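You operate a simulated robot arm through the tools that you are given. There is no shell and no other tool. Be economical: measure what you need, move in short steps, check, and stop when the job is done.

Carry out the task below with a simulated robot arm. There is one attempt and no reset: what you move stays moved.

TASK
Stack the sterile filter cartridge from the top of the evaporator stand on top of the fine filter cartridge.

It is judged by the outcome, as a careful person would: the job done as asked, and still so three seconds after it is handed in. It fails if anything else is knocked over, pushed out of place, dropped, spilled or broken.

THE ROBOT
A 6-joint arm with a two-finger parallel gripper, fixed in place. Base frame: the origin is at the foot of the arm, x ahead of it, y to its left, z up; the work surface is at about z = 850. Lengths are in mm, angles in degrees, forces in N, time in s.
With the tool pointing down near the work surface it reaches from about 260 to 680 mm from the base axis. Its first joint turns from -66.0 to 66.0 degrees. Payload 2.9 kg.
Tool frame: the origin (TCP) lies between the finger pads and is the grasp point; the fingertips stand 30 mm ahead of it; z points along the fingers, y is the line along which they close. The gripper opens to 110 mm. The fingers are 20 mm wide and 10 mm thick; the gripper's body (48 by 112 mm) begins 55 mm behind the TCP.
Orientation is told as [roll, pitch, yaw] about the base's x, y, z axes, in that order, counted from this pose: with the fingers straight down and closing along the base's y, the tool's x points along the base's -x, its y along +y and its z along -z.

THE INTERFACE
- The arm moves only by the tool move_arm. Its argument "series" is a list of rows, each a list of 7 numbers: the gripper command, from -1 (shut) to 1 (fully open), values between in proportion, then the shift along the tool's x, y, z in units of 50 mm (1.0 is 50 mm), then the turn, a rotation vector about the tool's x, y, z in units of 4 degrees (1.0 is 4 degrees). In form: [[hand, tx, ty, tz, rx, ry, rz], ...]. A call has 1 to 10 rows; each row shifts and turns the commanded pose from where the row before left it, along the tool's axes as they then stand. A call with a number of a shift or a turn outside -1 to 1 is refused whole. A row lasts 0.2 s, in which the tool goes at most 50 mm and 8.6 degrees; a call with a longer step from one row to the next is refused whole, and so is a gripper value outside its range. A pose out of reach is approached as far as the arm can. The call stops where the force on the tool passes 40 N (or 10 N more than at its start, if that is more) or the arm is blocked; 0.2 s more then pass. The fingers move at their own pace (about 108 mm/s each) and stop on an object; they squeeze with about 37 N. The grip force told is the motor's: it shows also when the fingers shut on nothing. Time passes only in rows, and 0.2 s behind the last, so rows that do not move let the fingers close. It gives the time, the measured TCP pose, the force on the tool (base axes), the opening and the grip force at its end, in the units of the frame above (readings bear some noise), and new pictures: "views" is both (left out), scene, wrist or none.
- Cameras (640 x 400 px; columns grow to the right, rows downward): "scene" is fixed at [64.3, 418.4, 1405.3]; the picture's right is [-0.87, -0.49, 0.00], its down [-0.18, 0.32, -0.93] and it looks along [0.46, -0.81, -0.37] (base axes); focal length 365 px, centre (320, 200). "wrist" rides on the gripper at [-36, 0, -57] in the tool frame; the picture's right is [0.00, -1.00, 0.00], its down [0.97, 0.00, -0.24] and it looks along [0.24, 0.00, 0.97] (tool axes); focal length 218 px, centre (320, 200).
- locate(camera, pixels): for up to 12 pixels [column, row] of the newest picture of that camera ("zoom" is the newest enlarged one), the place [x, y, z] in the base frame of the surface seen there, good to about 2 mm. No time passes.
- close_up(camera, box): a new picture of the part [left, top, right, bottom] of that camera's present view, enlarged. No time passes.
- job_done(): hands the job in; it is judged then, once.

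Work in short steps. Measure before you move; look again where a grasp or a placing could have gone wrong, and mend it. You have 60 turns and 120 pictures in all, the two below and enlarged ones among them. Open the gripper and draw the arm clear of the work before you hand the job in, unless the task says otherwise; then end with one line.

The tools are called after "Emit:" by a JSON object that holds its "api" and its "payload". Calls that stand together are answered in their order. move_arm: Moves the arm, as the interface text tells. Its arguments: {"type":"object","properties":{"series":{"type":"array"},"views":{"type":"string","enum":["both","scene","wrist","none"]}},"required":["series"]} The other tools are called the same way: locate (camera, pixels) gives the place of the surface under pixels of a picture; close_up (camera, box) takes an enlarged picture of a part of a camera's view; job_done () hands the job in.

At the start:

```text
t: 0.0
position: [353.8, -115.0, 1153.6]
tcp_rot: [0.1, 0.0, 0.0]
wrist_force: [-0.7, 0.1, 1.1]
width: 110.1
grip_force: 0.1
```

scene: 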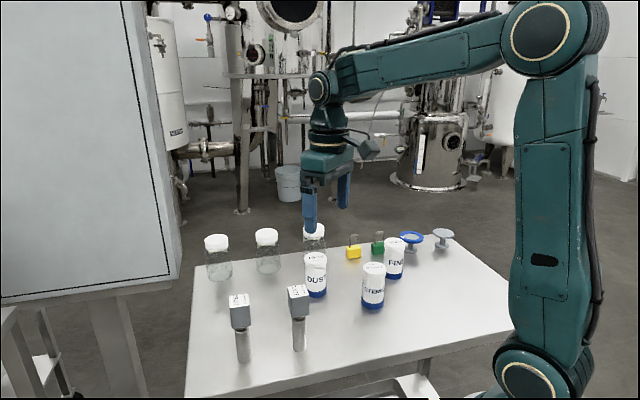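
wrist: 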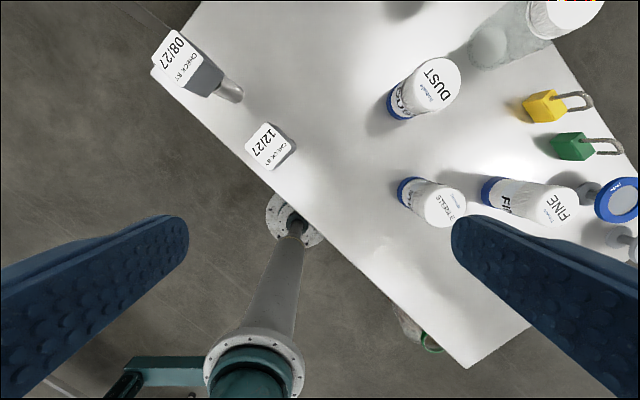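

The scene shows cartridges labelled DUST, STERILE (373,285) and FINE (395,258). I'll enlarge both views to see what they stand on.

Emit:
{"api": "close_up", "payload": {"camera": "scene", "box": [280, 210, 480, 335]}}

Emit:
{"api": "close_up", "payload": {"camera": "wrist", "box": [370, 120, 640, 290]}}

Emit:
{"api": "locate", "payload": {"camera": "scene", "pixels": [[374, 266], [373, 285], [373, 304], [395, 242], [394, 258], [394, 276], [316, 257], [440, 300], [340, 330], [411, 238], [377, 248]]}}

Emit:
{"api": "locate", "payload": {"camera": "wrist", "pixels": [[446, 208], [410, 190], [561, 208], [490, 190], [437, 85], [360, 230]]}}

```text
3.20 times, centred on (380, 272) of scene
```

zoom: 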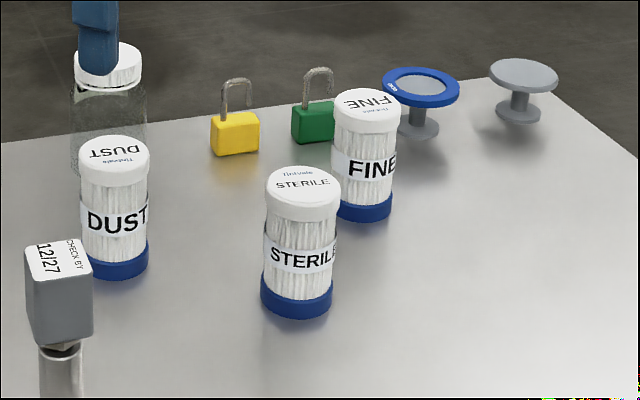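

```text
2.35 times, centred on (505, 205) of wrist
```

zoom: 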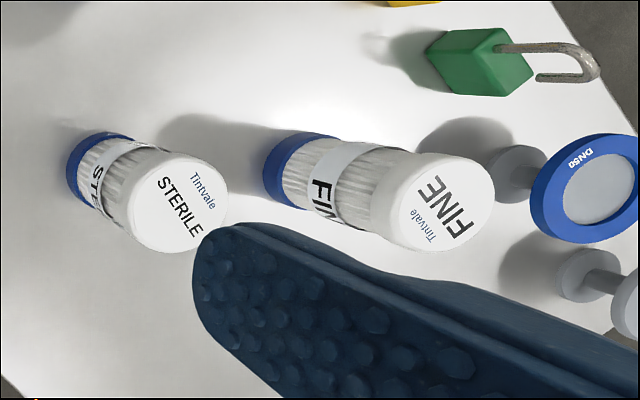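

```text
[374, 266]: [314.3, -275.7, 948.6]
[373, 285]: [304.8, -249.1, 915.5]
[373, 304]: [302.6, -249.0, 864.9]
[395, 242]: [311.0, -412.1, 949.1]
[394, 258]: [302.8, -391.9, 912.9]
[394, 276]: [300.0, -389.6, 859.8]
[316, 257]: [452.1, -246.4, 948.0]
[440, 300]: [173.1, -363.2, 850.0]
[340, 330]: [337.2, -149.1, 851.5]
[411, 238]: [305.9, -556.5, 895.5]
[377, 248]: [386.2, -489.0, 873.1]
```

```text
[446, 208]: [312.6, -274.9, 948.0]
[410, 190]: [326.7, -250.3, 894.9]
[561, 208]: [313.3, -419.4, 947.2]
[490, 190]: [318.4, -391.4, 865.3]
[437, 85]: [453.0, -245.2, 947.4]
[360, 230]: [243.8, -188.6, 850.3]
```

Both cartridges stand on the tabletop, with tops at z≈948: STERILE near (313,-275) and FINE near (312,-416), each about 55 mm wide. I'll move above STERILE at a safe height and look again.

Emit:
{"api": "move_arm", "payload": {"series": [[1, 0.164, -0.64, 0.41, 0, 0, 0], [1, 0.164, -0.64, 0.41, 0, 0, 0], [1, 0.164, -0.64, 0.41, 0, 0, 0], [1, 0.164, -0.64, 0.41, 0, 0, 0], [1, 0.164, -0.64, 0.41, 0, 0, 0], [1, 0, 0, 0, 0, 0, 0]]}}

```text
t: 1.4
position: [312.1, -277.0, 1051.5]
tcp_rot: [-0.1, 0.0, -0.1]
wrist_force: [-0.1, -0.1, 0.8]
width: 109.9
grip_force: 0.0
```

scene: 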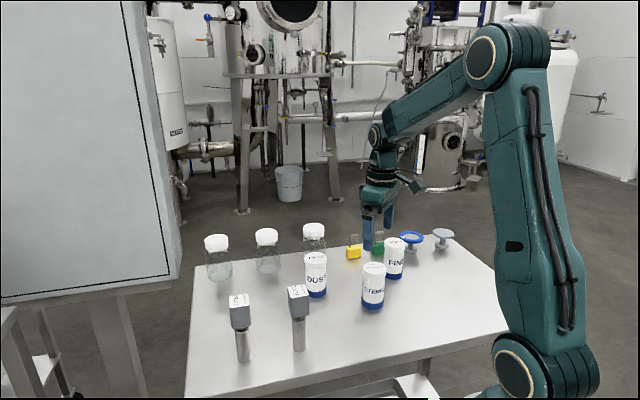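
wrist: 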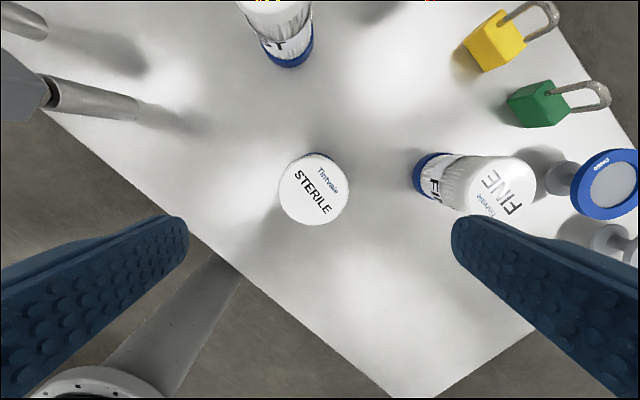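

STERILE is at wrist (314,190), FINE's top at about (498,187). I'll locate the cap edges to get the centres.

Emit:
{"api": "locate", "payload": {"camera": "wrist", "pixels": [[283, 189], [345, 189], [314, 158], [314, 221], [314, 190], [463, 190], [531, 187], [498, 159], [498, 212], [498, 187]]}}

Emit:
{"api": "close_up", "payload": {"camera": "wrist", "box": [260, 130, 420, 230]}}

Emit:
{"api": "close_up", "payload": {"camera": "wrist", "box": [400, 130, 560, 230]}}

```text
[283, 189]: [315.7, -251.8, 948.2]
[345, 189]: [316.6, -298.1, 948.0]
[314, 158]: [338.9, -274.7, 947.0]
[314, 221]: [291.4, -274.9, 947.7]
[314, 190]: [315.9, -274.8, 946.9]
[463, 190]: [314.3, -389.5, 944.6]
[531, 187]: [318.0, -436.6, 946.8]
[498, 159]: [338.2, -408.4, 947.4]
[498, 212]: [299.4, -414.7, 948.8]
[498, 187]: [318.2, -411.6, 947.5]
```

```text
4.00 times, centred on (340, 180) of wrist
```

zoom: 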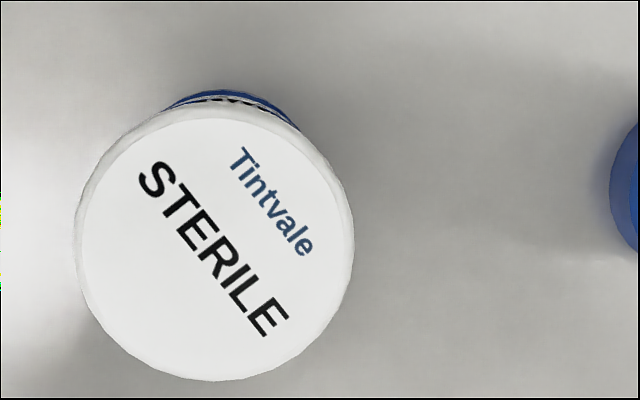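

```text
4.00 times, centred on (480, 180) of wrist
```

zoom: 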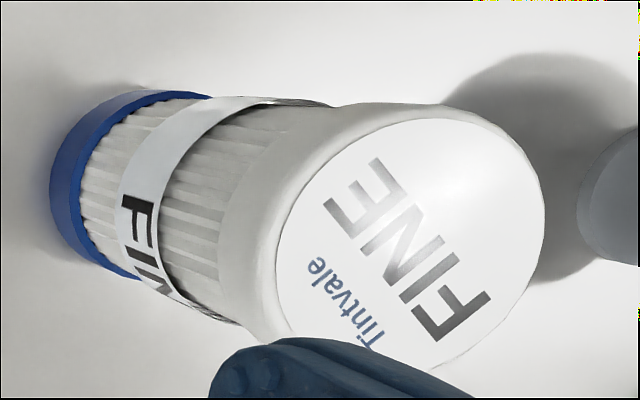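

STERILE's centre is about (313.5,-275). I'll correct by 1–2 mm and descend to TCP z≈918 with the fingers open.

Emit:
{"api": "move_arm", "payload": {"series": [[1, -0.03, 0.04, 0.6, 0, 0, 0], [1, 0, 0, 0.6, 0, 0, 0], [1, 0, 0, 0.6, 0, 0, 0], [1, 0, 0, 0.5, 0, 0, 0], [1, 0, 0, 0.37, 0, 0, 0], [1, 0, 0, 0, 0, 0, 0]]}}

```text
t: 2.8
position: [313.9, -271.6, 917.1]
tcp_rot: [0.0, 0.0, 0.0]
wrist_force: [-0.3, 0.7, 0.2]
width: 110.0
grip_force: 0.1
```

scene: 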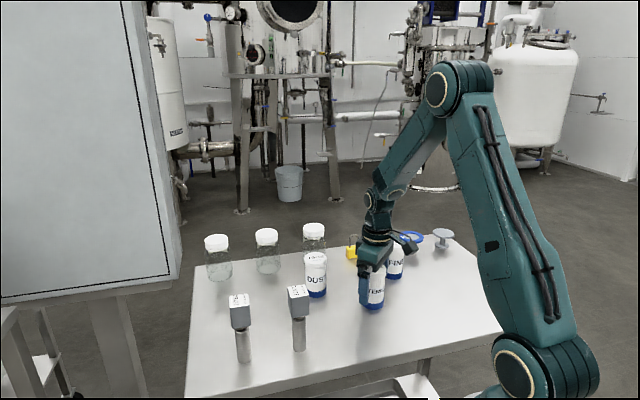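
wrist: 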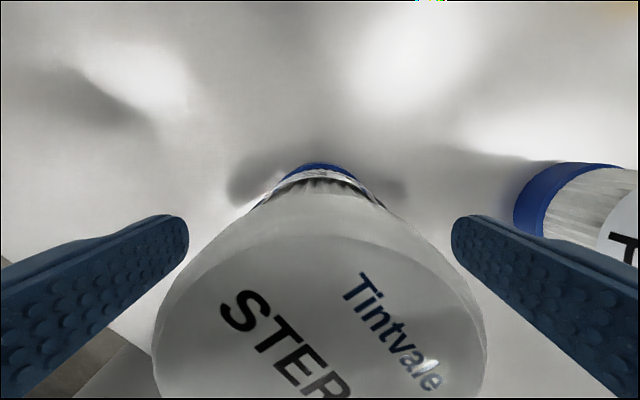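

The cap spans columns 153–487, so it's centred between the fingers. Closing now.

Emit:
{"api": "move_arm", "payload": {"series": [[0.3, 0, 0, 0, 0, 0, 0], [-0.1, 0, 0, 0, 0, 0, 0], [-0.6, 0, 0, 0, 0, 0, 0], [-1, 0, 0, 0, 0, 0, 0], [-1, 0, 0, 0, 0, 0, 0]], "views": "wrist"}}

```text
t: 4.0
position: [313.9, -271.6, 917.4]
tcp_rot: [0.1, 0.1, 0.0]
wrist_force: [-0.2, -1.2, -0.5]
width: 52.9
grip_force: 37.3
```

wrist: 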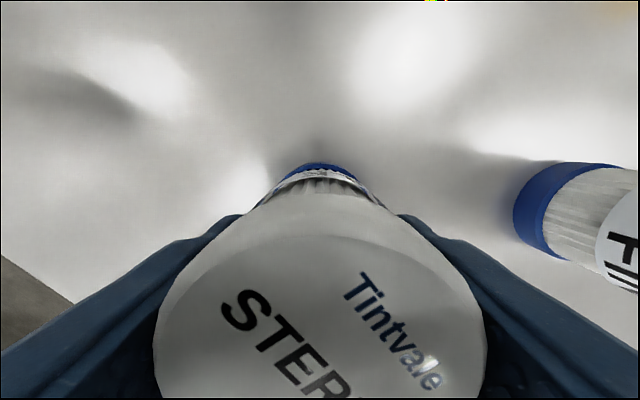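

It's gripped at 52.9 mm, matching the cap. Lifting straight up 130 mm.

Emit:
{"api": "move_arm", "payload": {"series": [[-1, 0, 0, -0.2, 0, 0, 0], [-1, 0, 0, -0.6, 0, 0, 0], [-1, 0, 0, -0.6, 0, 0, 0], [-1, 0, 0, -0.6, 0, 0, 0], [-1, 0, 0, -0.6, 0, 0, 0], [-1, 0, 0, 0, 0, 0, 0]]}}

```text
t: 5.4
position: [315.6, -273.3, 1047.4]
tcp_rot: [0.0, 0.1, -0.1]
wrist_force: [-0.6, 0.0, -1.4]
width: 52.8
grip_force: 36.7
```

scene: 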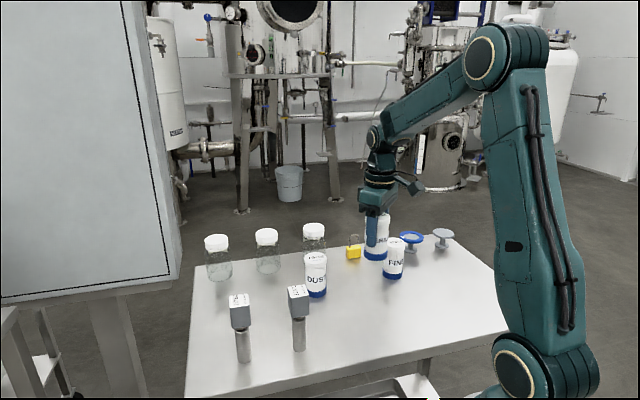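
wrist: 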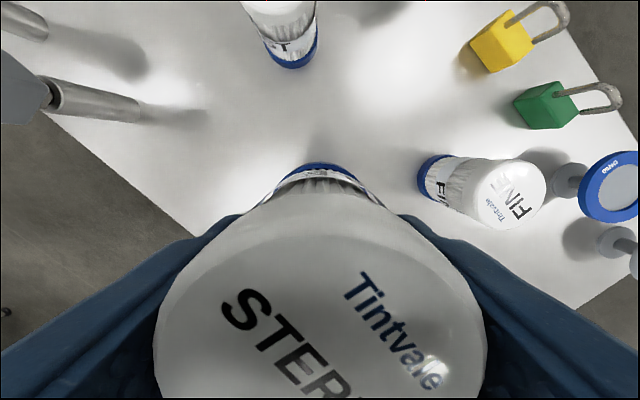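

The lift held. FINE's top is now fully visible at wrist (510,195), so I'll measure its centre from both cameras, along with the held cap.

Emit:
{"api": "close_up", "payload": {"camera": "wrist", "box": [410, 140, 570, 240]}}

Emit:
{"api": "close_up", "payload": {"camera": "scene", "box": [340, 200, 436, 290]}}

```text
4.00 times, centred on (490, 190) of wrist
```

zoom: 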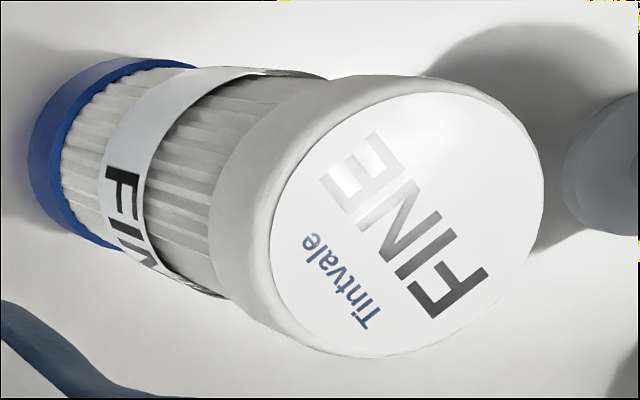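

```text
4.44 times, centred on (388, 245) of scene
```

zoom: 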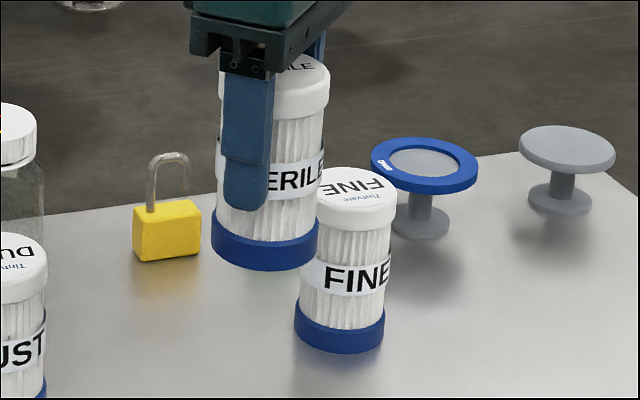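

FINE's disc spans zoom columns 271–543 and rows 91–357, so its centre is at wrist (511.8,196). I'll locate it, its edge points and the scene view of its base.

Emit:
{"api": "locate", "payload": {"camera": "wrist", "pixels": [[511.75, 196], [480, 203], [544, 188], [521, 169], [503, 227], [320, 300]]}}

Emit:
{"api": "locate", "payload": {"camera": "zoom", "pixels": [[358, 184], [321, 184], [394, 184], [358, 199], [358, 171], [265, 266]]}}

```text
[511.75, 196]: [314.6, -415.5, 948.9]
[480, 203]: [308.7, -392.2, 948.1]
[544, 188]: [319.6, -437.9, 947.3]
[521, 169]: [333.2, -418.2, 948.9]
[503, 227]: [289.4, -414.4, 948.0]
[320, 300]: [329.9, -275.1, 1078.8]
```

```text
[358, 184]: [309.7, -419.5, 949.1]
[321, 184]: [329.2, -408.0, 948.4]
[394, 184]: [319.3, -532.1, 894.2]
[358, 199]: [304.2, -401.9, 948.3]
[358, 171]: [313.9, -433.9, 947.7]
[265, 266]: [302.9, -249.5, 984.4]
```

STERILE was at about (314,-275) and FINE is at about (314,-415.5), so I need a relative move of Δy≈-140.5 at this height.

Emit:
{"api": "move_arm", "payload": {"series": [[-1, 0, -0.4, 0, 0, 0, 0], [-1, 0, -0.6, 0, 0, 0, 0], [-1, 0, -0.6, 0, 0, 0, 0], [-1, 0, -0.6, 0, 0, 0, 0], [-1, 0, -0.4, 0, 0, 0, 0], [-1, 0, -0.21, 0, 0, 0, 0], [-1, 0, 0, 0, 0, 0, 0]]}}

Emit:
{"api": "close_up", "payload": {"camera": "scene", "box": [340, 190, 452, 290]}}

Emit:
{"api": "close_up", "payload": {"camera": "wrist", "box": [240, 130, 400, 230]}}

```text
t: 7.0
position: [315.0, -414.4, 1048.2]
tcp_rot: [0.1, 0.0, -0.1]
wrist_force: [0.3, -0.5, -1.3]
width: 52.8
grip_force: 37.6
```

scene: 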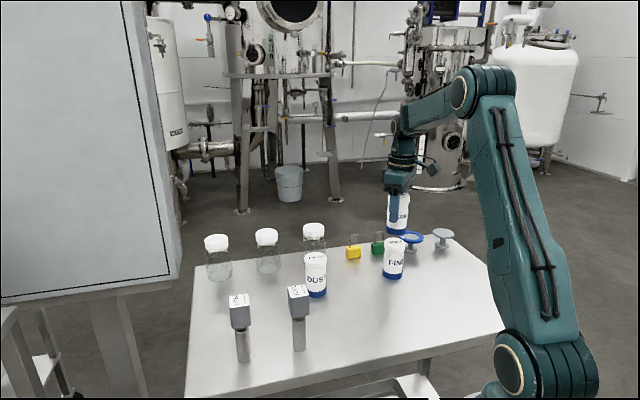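
wrist: 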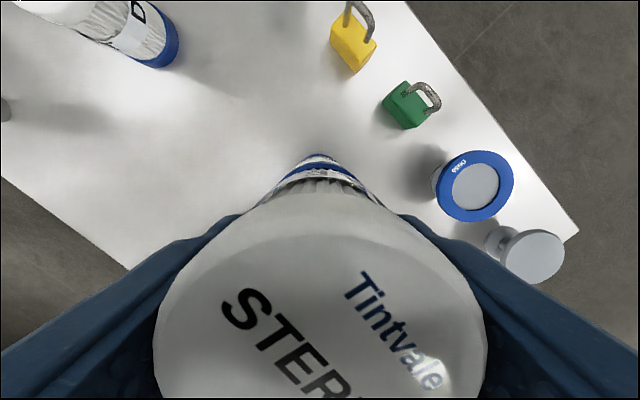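

```text
4.00 times, centred on (396, 240) of scene
```

zoom: 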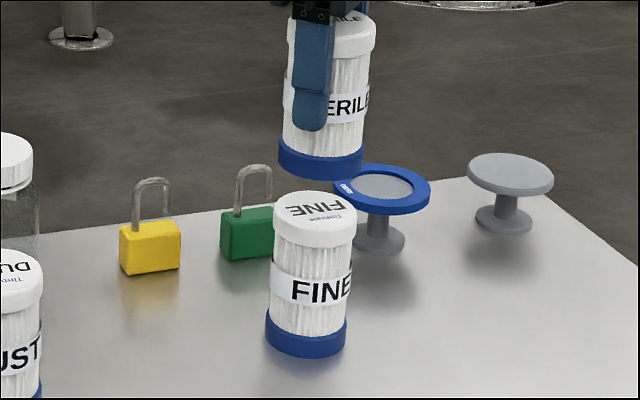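

```text
4.00 times, centred on (320, 180) of wrist
```

zoom: 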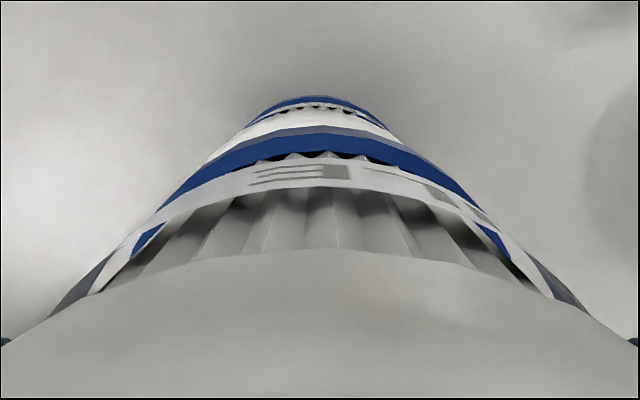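

The two are aligned in both views: in the scene the STERILE base centre is at col 320 against FINE's cap at 314.5, which matches the vertical's slant. The gap is about 32 mm, so I'll descend 28 mm.

Emit:
{"api": "move_arm", "payload": {"series": [[-1, 0, 0, 0.2, 0, 0, 0], [-1, 0, 0, 0.2, 0, 0, 0], [-1, 0, 0, 0.1, 0, 0, 0], [-1, 0, 0, 0.06, 0, 0, 0], [-1, 0, 0, 0, 0, 0, 0]], "views": "none"}}

Emit:
{"api": "close_up", "payload": {"camera": "scene", "box": [340, 190, 452, 290]}}

Emit:
{"api": "close_up", "payload": {"camera": "wrist", "box": [240, 130, 400, 230]}}

```text
t: 8.2
position: [314.1, -414.8, 1018.1]
tcp_rot: [0.0, -0.1, 0.0]
wrist_force: [0.0, 0.3, -0.9]
width: 52.9
grip_force: 37.1
```

```text
4.00 times, centred on (396, 240) of scene
```

zoom: 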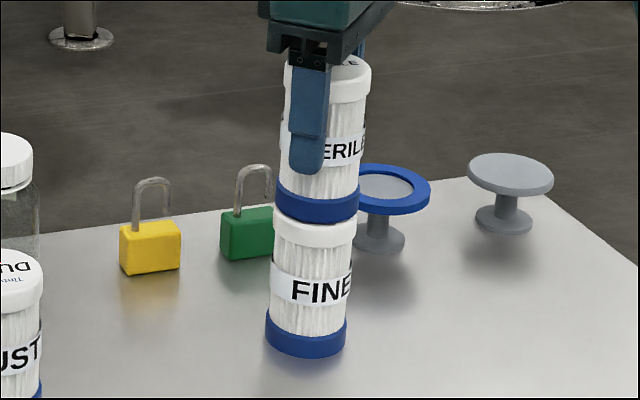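

```text
4.00 times, centred on (320, 180) of wrist
```

zoom: 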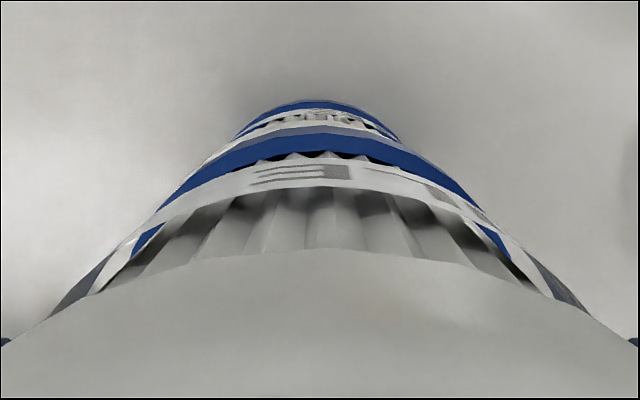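

It's nearly touching and well aligned. I'll lower slowly, watching the force.

Emit:
{"api": "move_arm", "payload": {"series": [[-1, 0, 0, 0.02, 0, 0, 0], [-1, 0, 0, 0.02, 0, 0, 0], [-1, 0, 0, 0, 0, 0, 0]], "views": "none"}}

```text
t: 9.0
position: [314.5, -414.1, 1016.1]
tcp_rot: [0.0, 0.0, 0.0]
wrist_force: [-0.3, -0.4, -0.7]
width: 52.7
grip_force: 37.3
```

No contact yet, so I'll take two more 0.75 mm steps.

Emit:
{"api": "move_arm", "payload": {"series": [[-1, 0, 0, 0.015, 0, 0, 0], [-1, 0, 0, 0.015, 0, 0, 0], [-1, 0, 0, 0, 0, 0, 0]], "views": "none"}}

Emit:
{"api": "close_up", "payload": {"camera": "scene", "box": [372, 225, 412, 250]}}

```text
t: 9.8
position: [314.2, -414.7, 1014.2]
tcp_rot: [0.0, 0.0, 0.0]
wrist_force: [-0.1, -0.4, -0.7]
width: 52.7
grip_force: 37.4
```

```text
16.00 times, centred on (392, 238) of scene
```

zoom: 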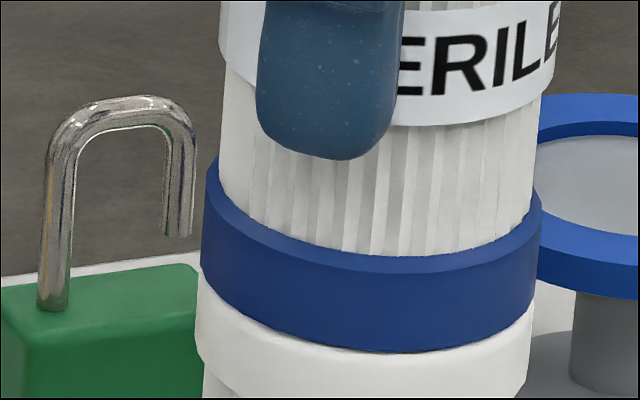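

The gap has almost closed and the alignment looks good. I'll continue in 0.5 mm steps.

Emit:
{"api": "move_arm", "payload": {"series": [[-1, 0, 0, 0.01, 0, 0, 0], [-1, 0, 0, 0.01, 0, 0, 0], [-1, 0, 0, 0, 0, 0, 0]], "views": "none"}}

```text
t: 10.6
position: [315.0, -415.9, 1014.3]
tcp_rot: [0.0, 0.0, 0.0]
wrist_force: [0.6, 0.1, 1.6]
width: 53.0
grip_force: 36.9
```

The vertical force rose from -0.7 to 1.6 N, which may be first contact. One more 0.5 mm to confirm.

Emit:
{"api": "move_arm", "payload": {"series": [[-1, 0, 0, 0.01, 0, 0, 0], [-1, 0, 0, 0, 0, 0, 0]], "views": "none"}}

```text
t: 11.2
position: [314.9, -414.8, 1014.8]
tcp_rot: [-0.1, -0.1, 0.0]
wrist_force: [-0.7, 0.1, 8.5]
width: 52.9
grip_force: 37.1
```

Contact is confirmed at 8.5 N. I'll ease off 0.5 mm and open the fingers gently.

Emit:
{"api": "move_arm", "payload": {"series": [[-1, 0, 0, -0.01, 0, 0, 0], [-0.02, 0, 0, 0, 0, 0, 0], [0.05, 0, 0, 0, 0, 0, 0], [0.2, 0, 0, 0, 0, 0, 0], [0.5, 0, 0, 0, 0, 0, 0], [1, 0, 0, 0, 0, 0, 0], [1, 0, 0, 0, 0, 0, 0], [1, 0, 0, 0, 0, 0, 0]]}}

```text
t: 13.0
position: [314.5, -413.5, 1015.7]
tcp_rot: [0.0, 0.0, -0.1]
wrist_force: [0.1, -0.4, -0.8]
width: 109.7
grip_force: 0.1
```

scene: 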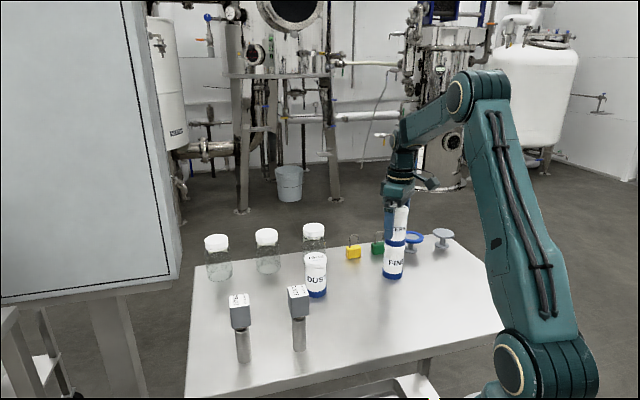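
wrist: 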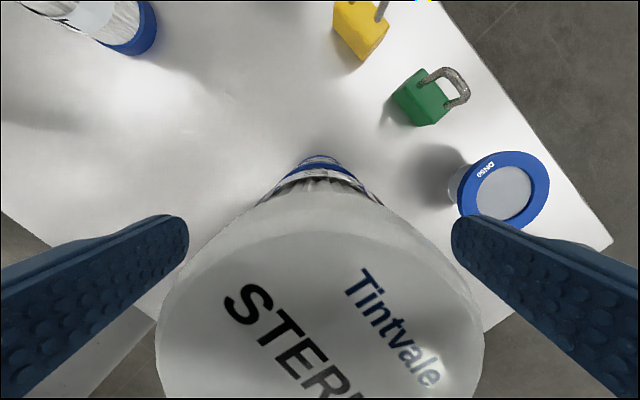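

The stack stands with the fingers open and clear. I'll retreat straight up, then sideways toward +y.

Emit:
{"api": "move_arm", "payload": {"series": [[1, 0, 0, -0.4, 0, 0, 0], [1, 0, 0, -0.7, 0, 0, 0], [1, 0, 0, -0.7, 0, 0, 0], [1, 0, 0, -0.7, 0, 0, 0], [1, 0, 0.7, 0, 0, 0, 0], [1, 0, 0.8, 0, 0, 0, 0], [1, 0, 0.8, 0, 0, 0, 0], [1, 0, 0.7, 0, 0, 0, 0], [1, 0, 0, 0, 0, 0, 0]]}}

Emit:
{"api": "close_up", "payload": {"camera": "scene", "box": [340, 190, 452, 290]}}

```text
t: 15.0
position: [314.6, -263.4, 1141.3]
tcp_rot: [0.0, 0.1, 0.0]
wrist_force: [-0.2, -0.8, -0.1]
width: 110.0
grip_force: 0.1
```

scene: 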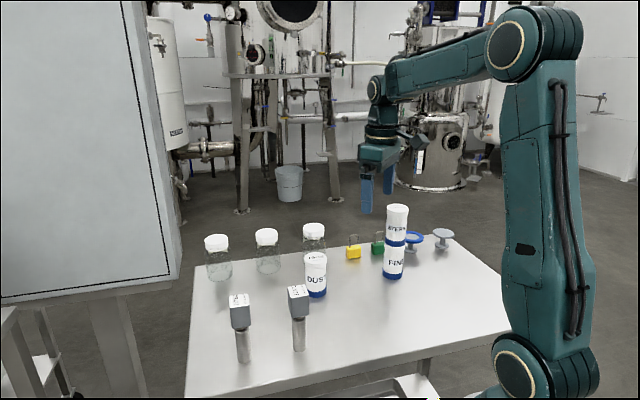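
wrist: 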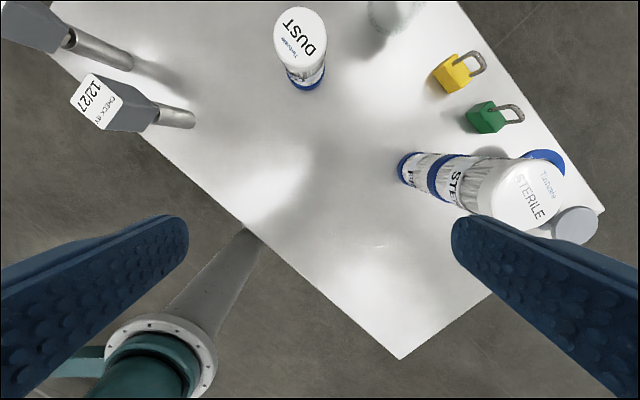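

```text
4.00 times, centred on (396, 240) of scene
```

zoom: 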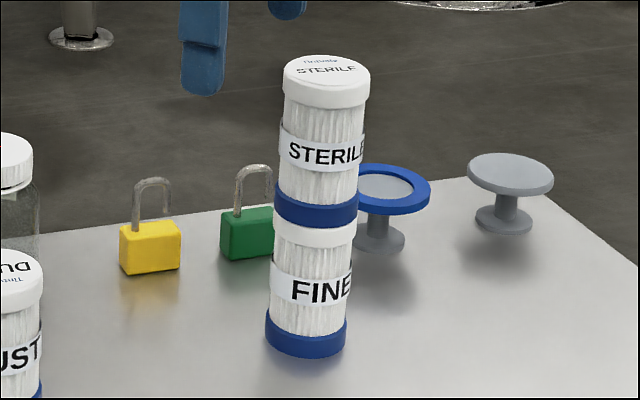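

The stack stands upright and aligned, the arm is clear, and nothing else has moved. Handing in.

Emit:
{"api": "job_done", "payload": {}}

```text
The job is handed in.
```

The sterile filter cartridge is stacked upright on the fine filter cartridge, and nothing else was moved.
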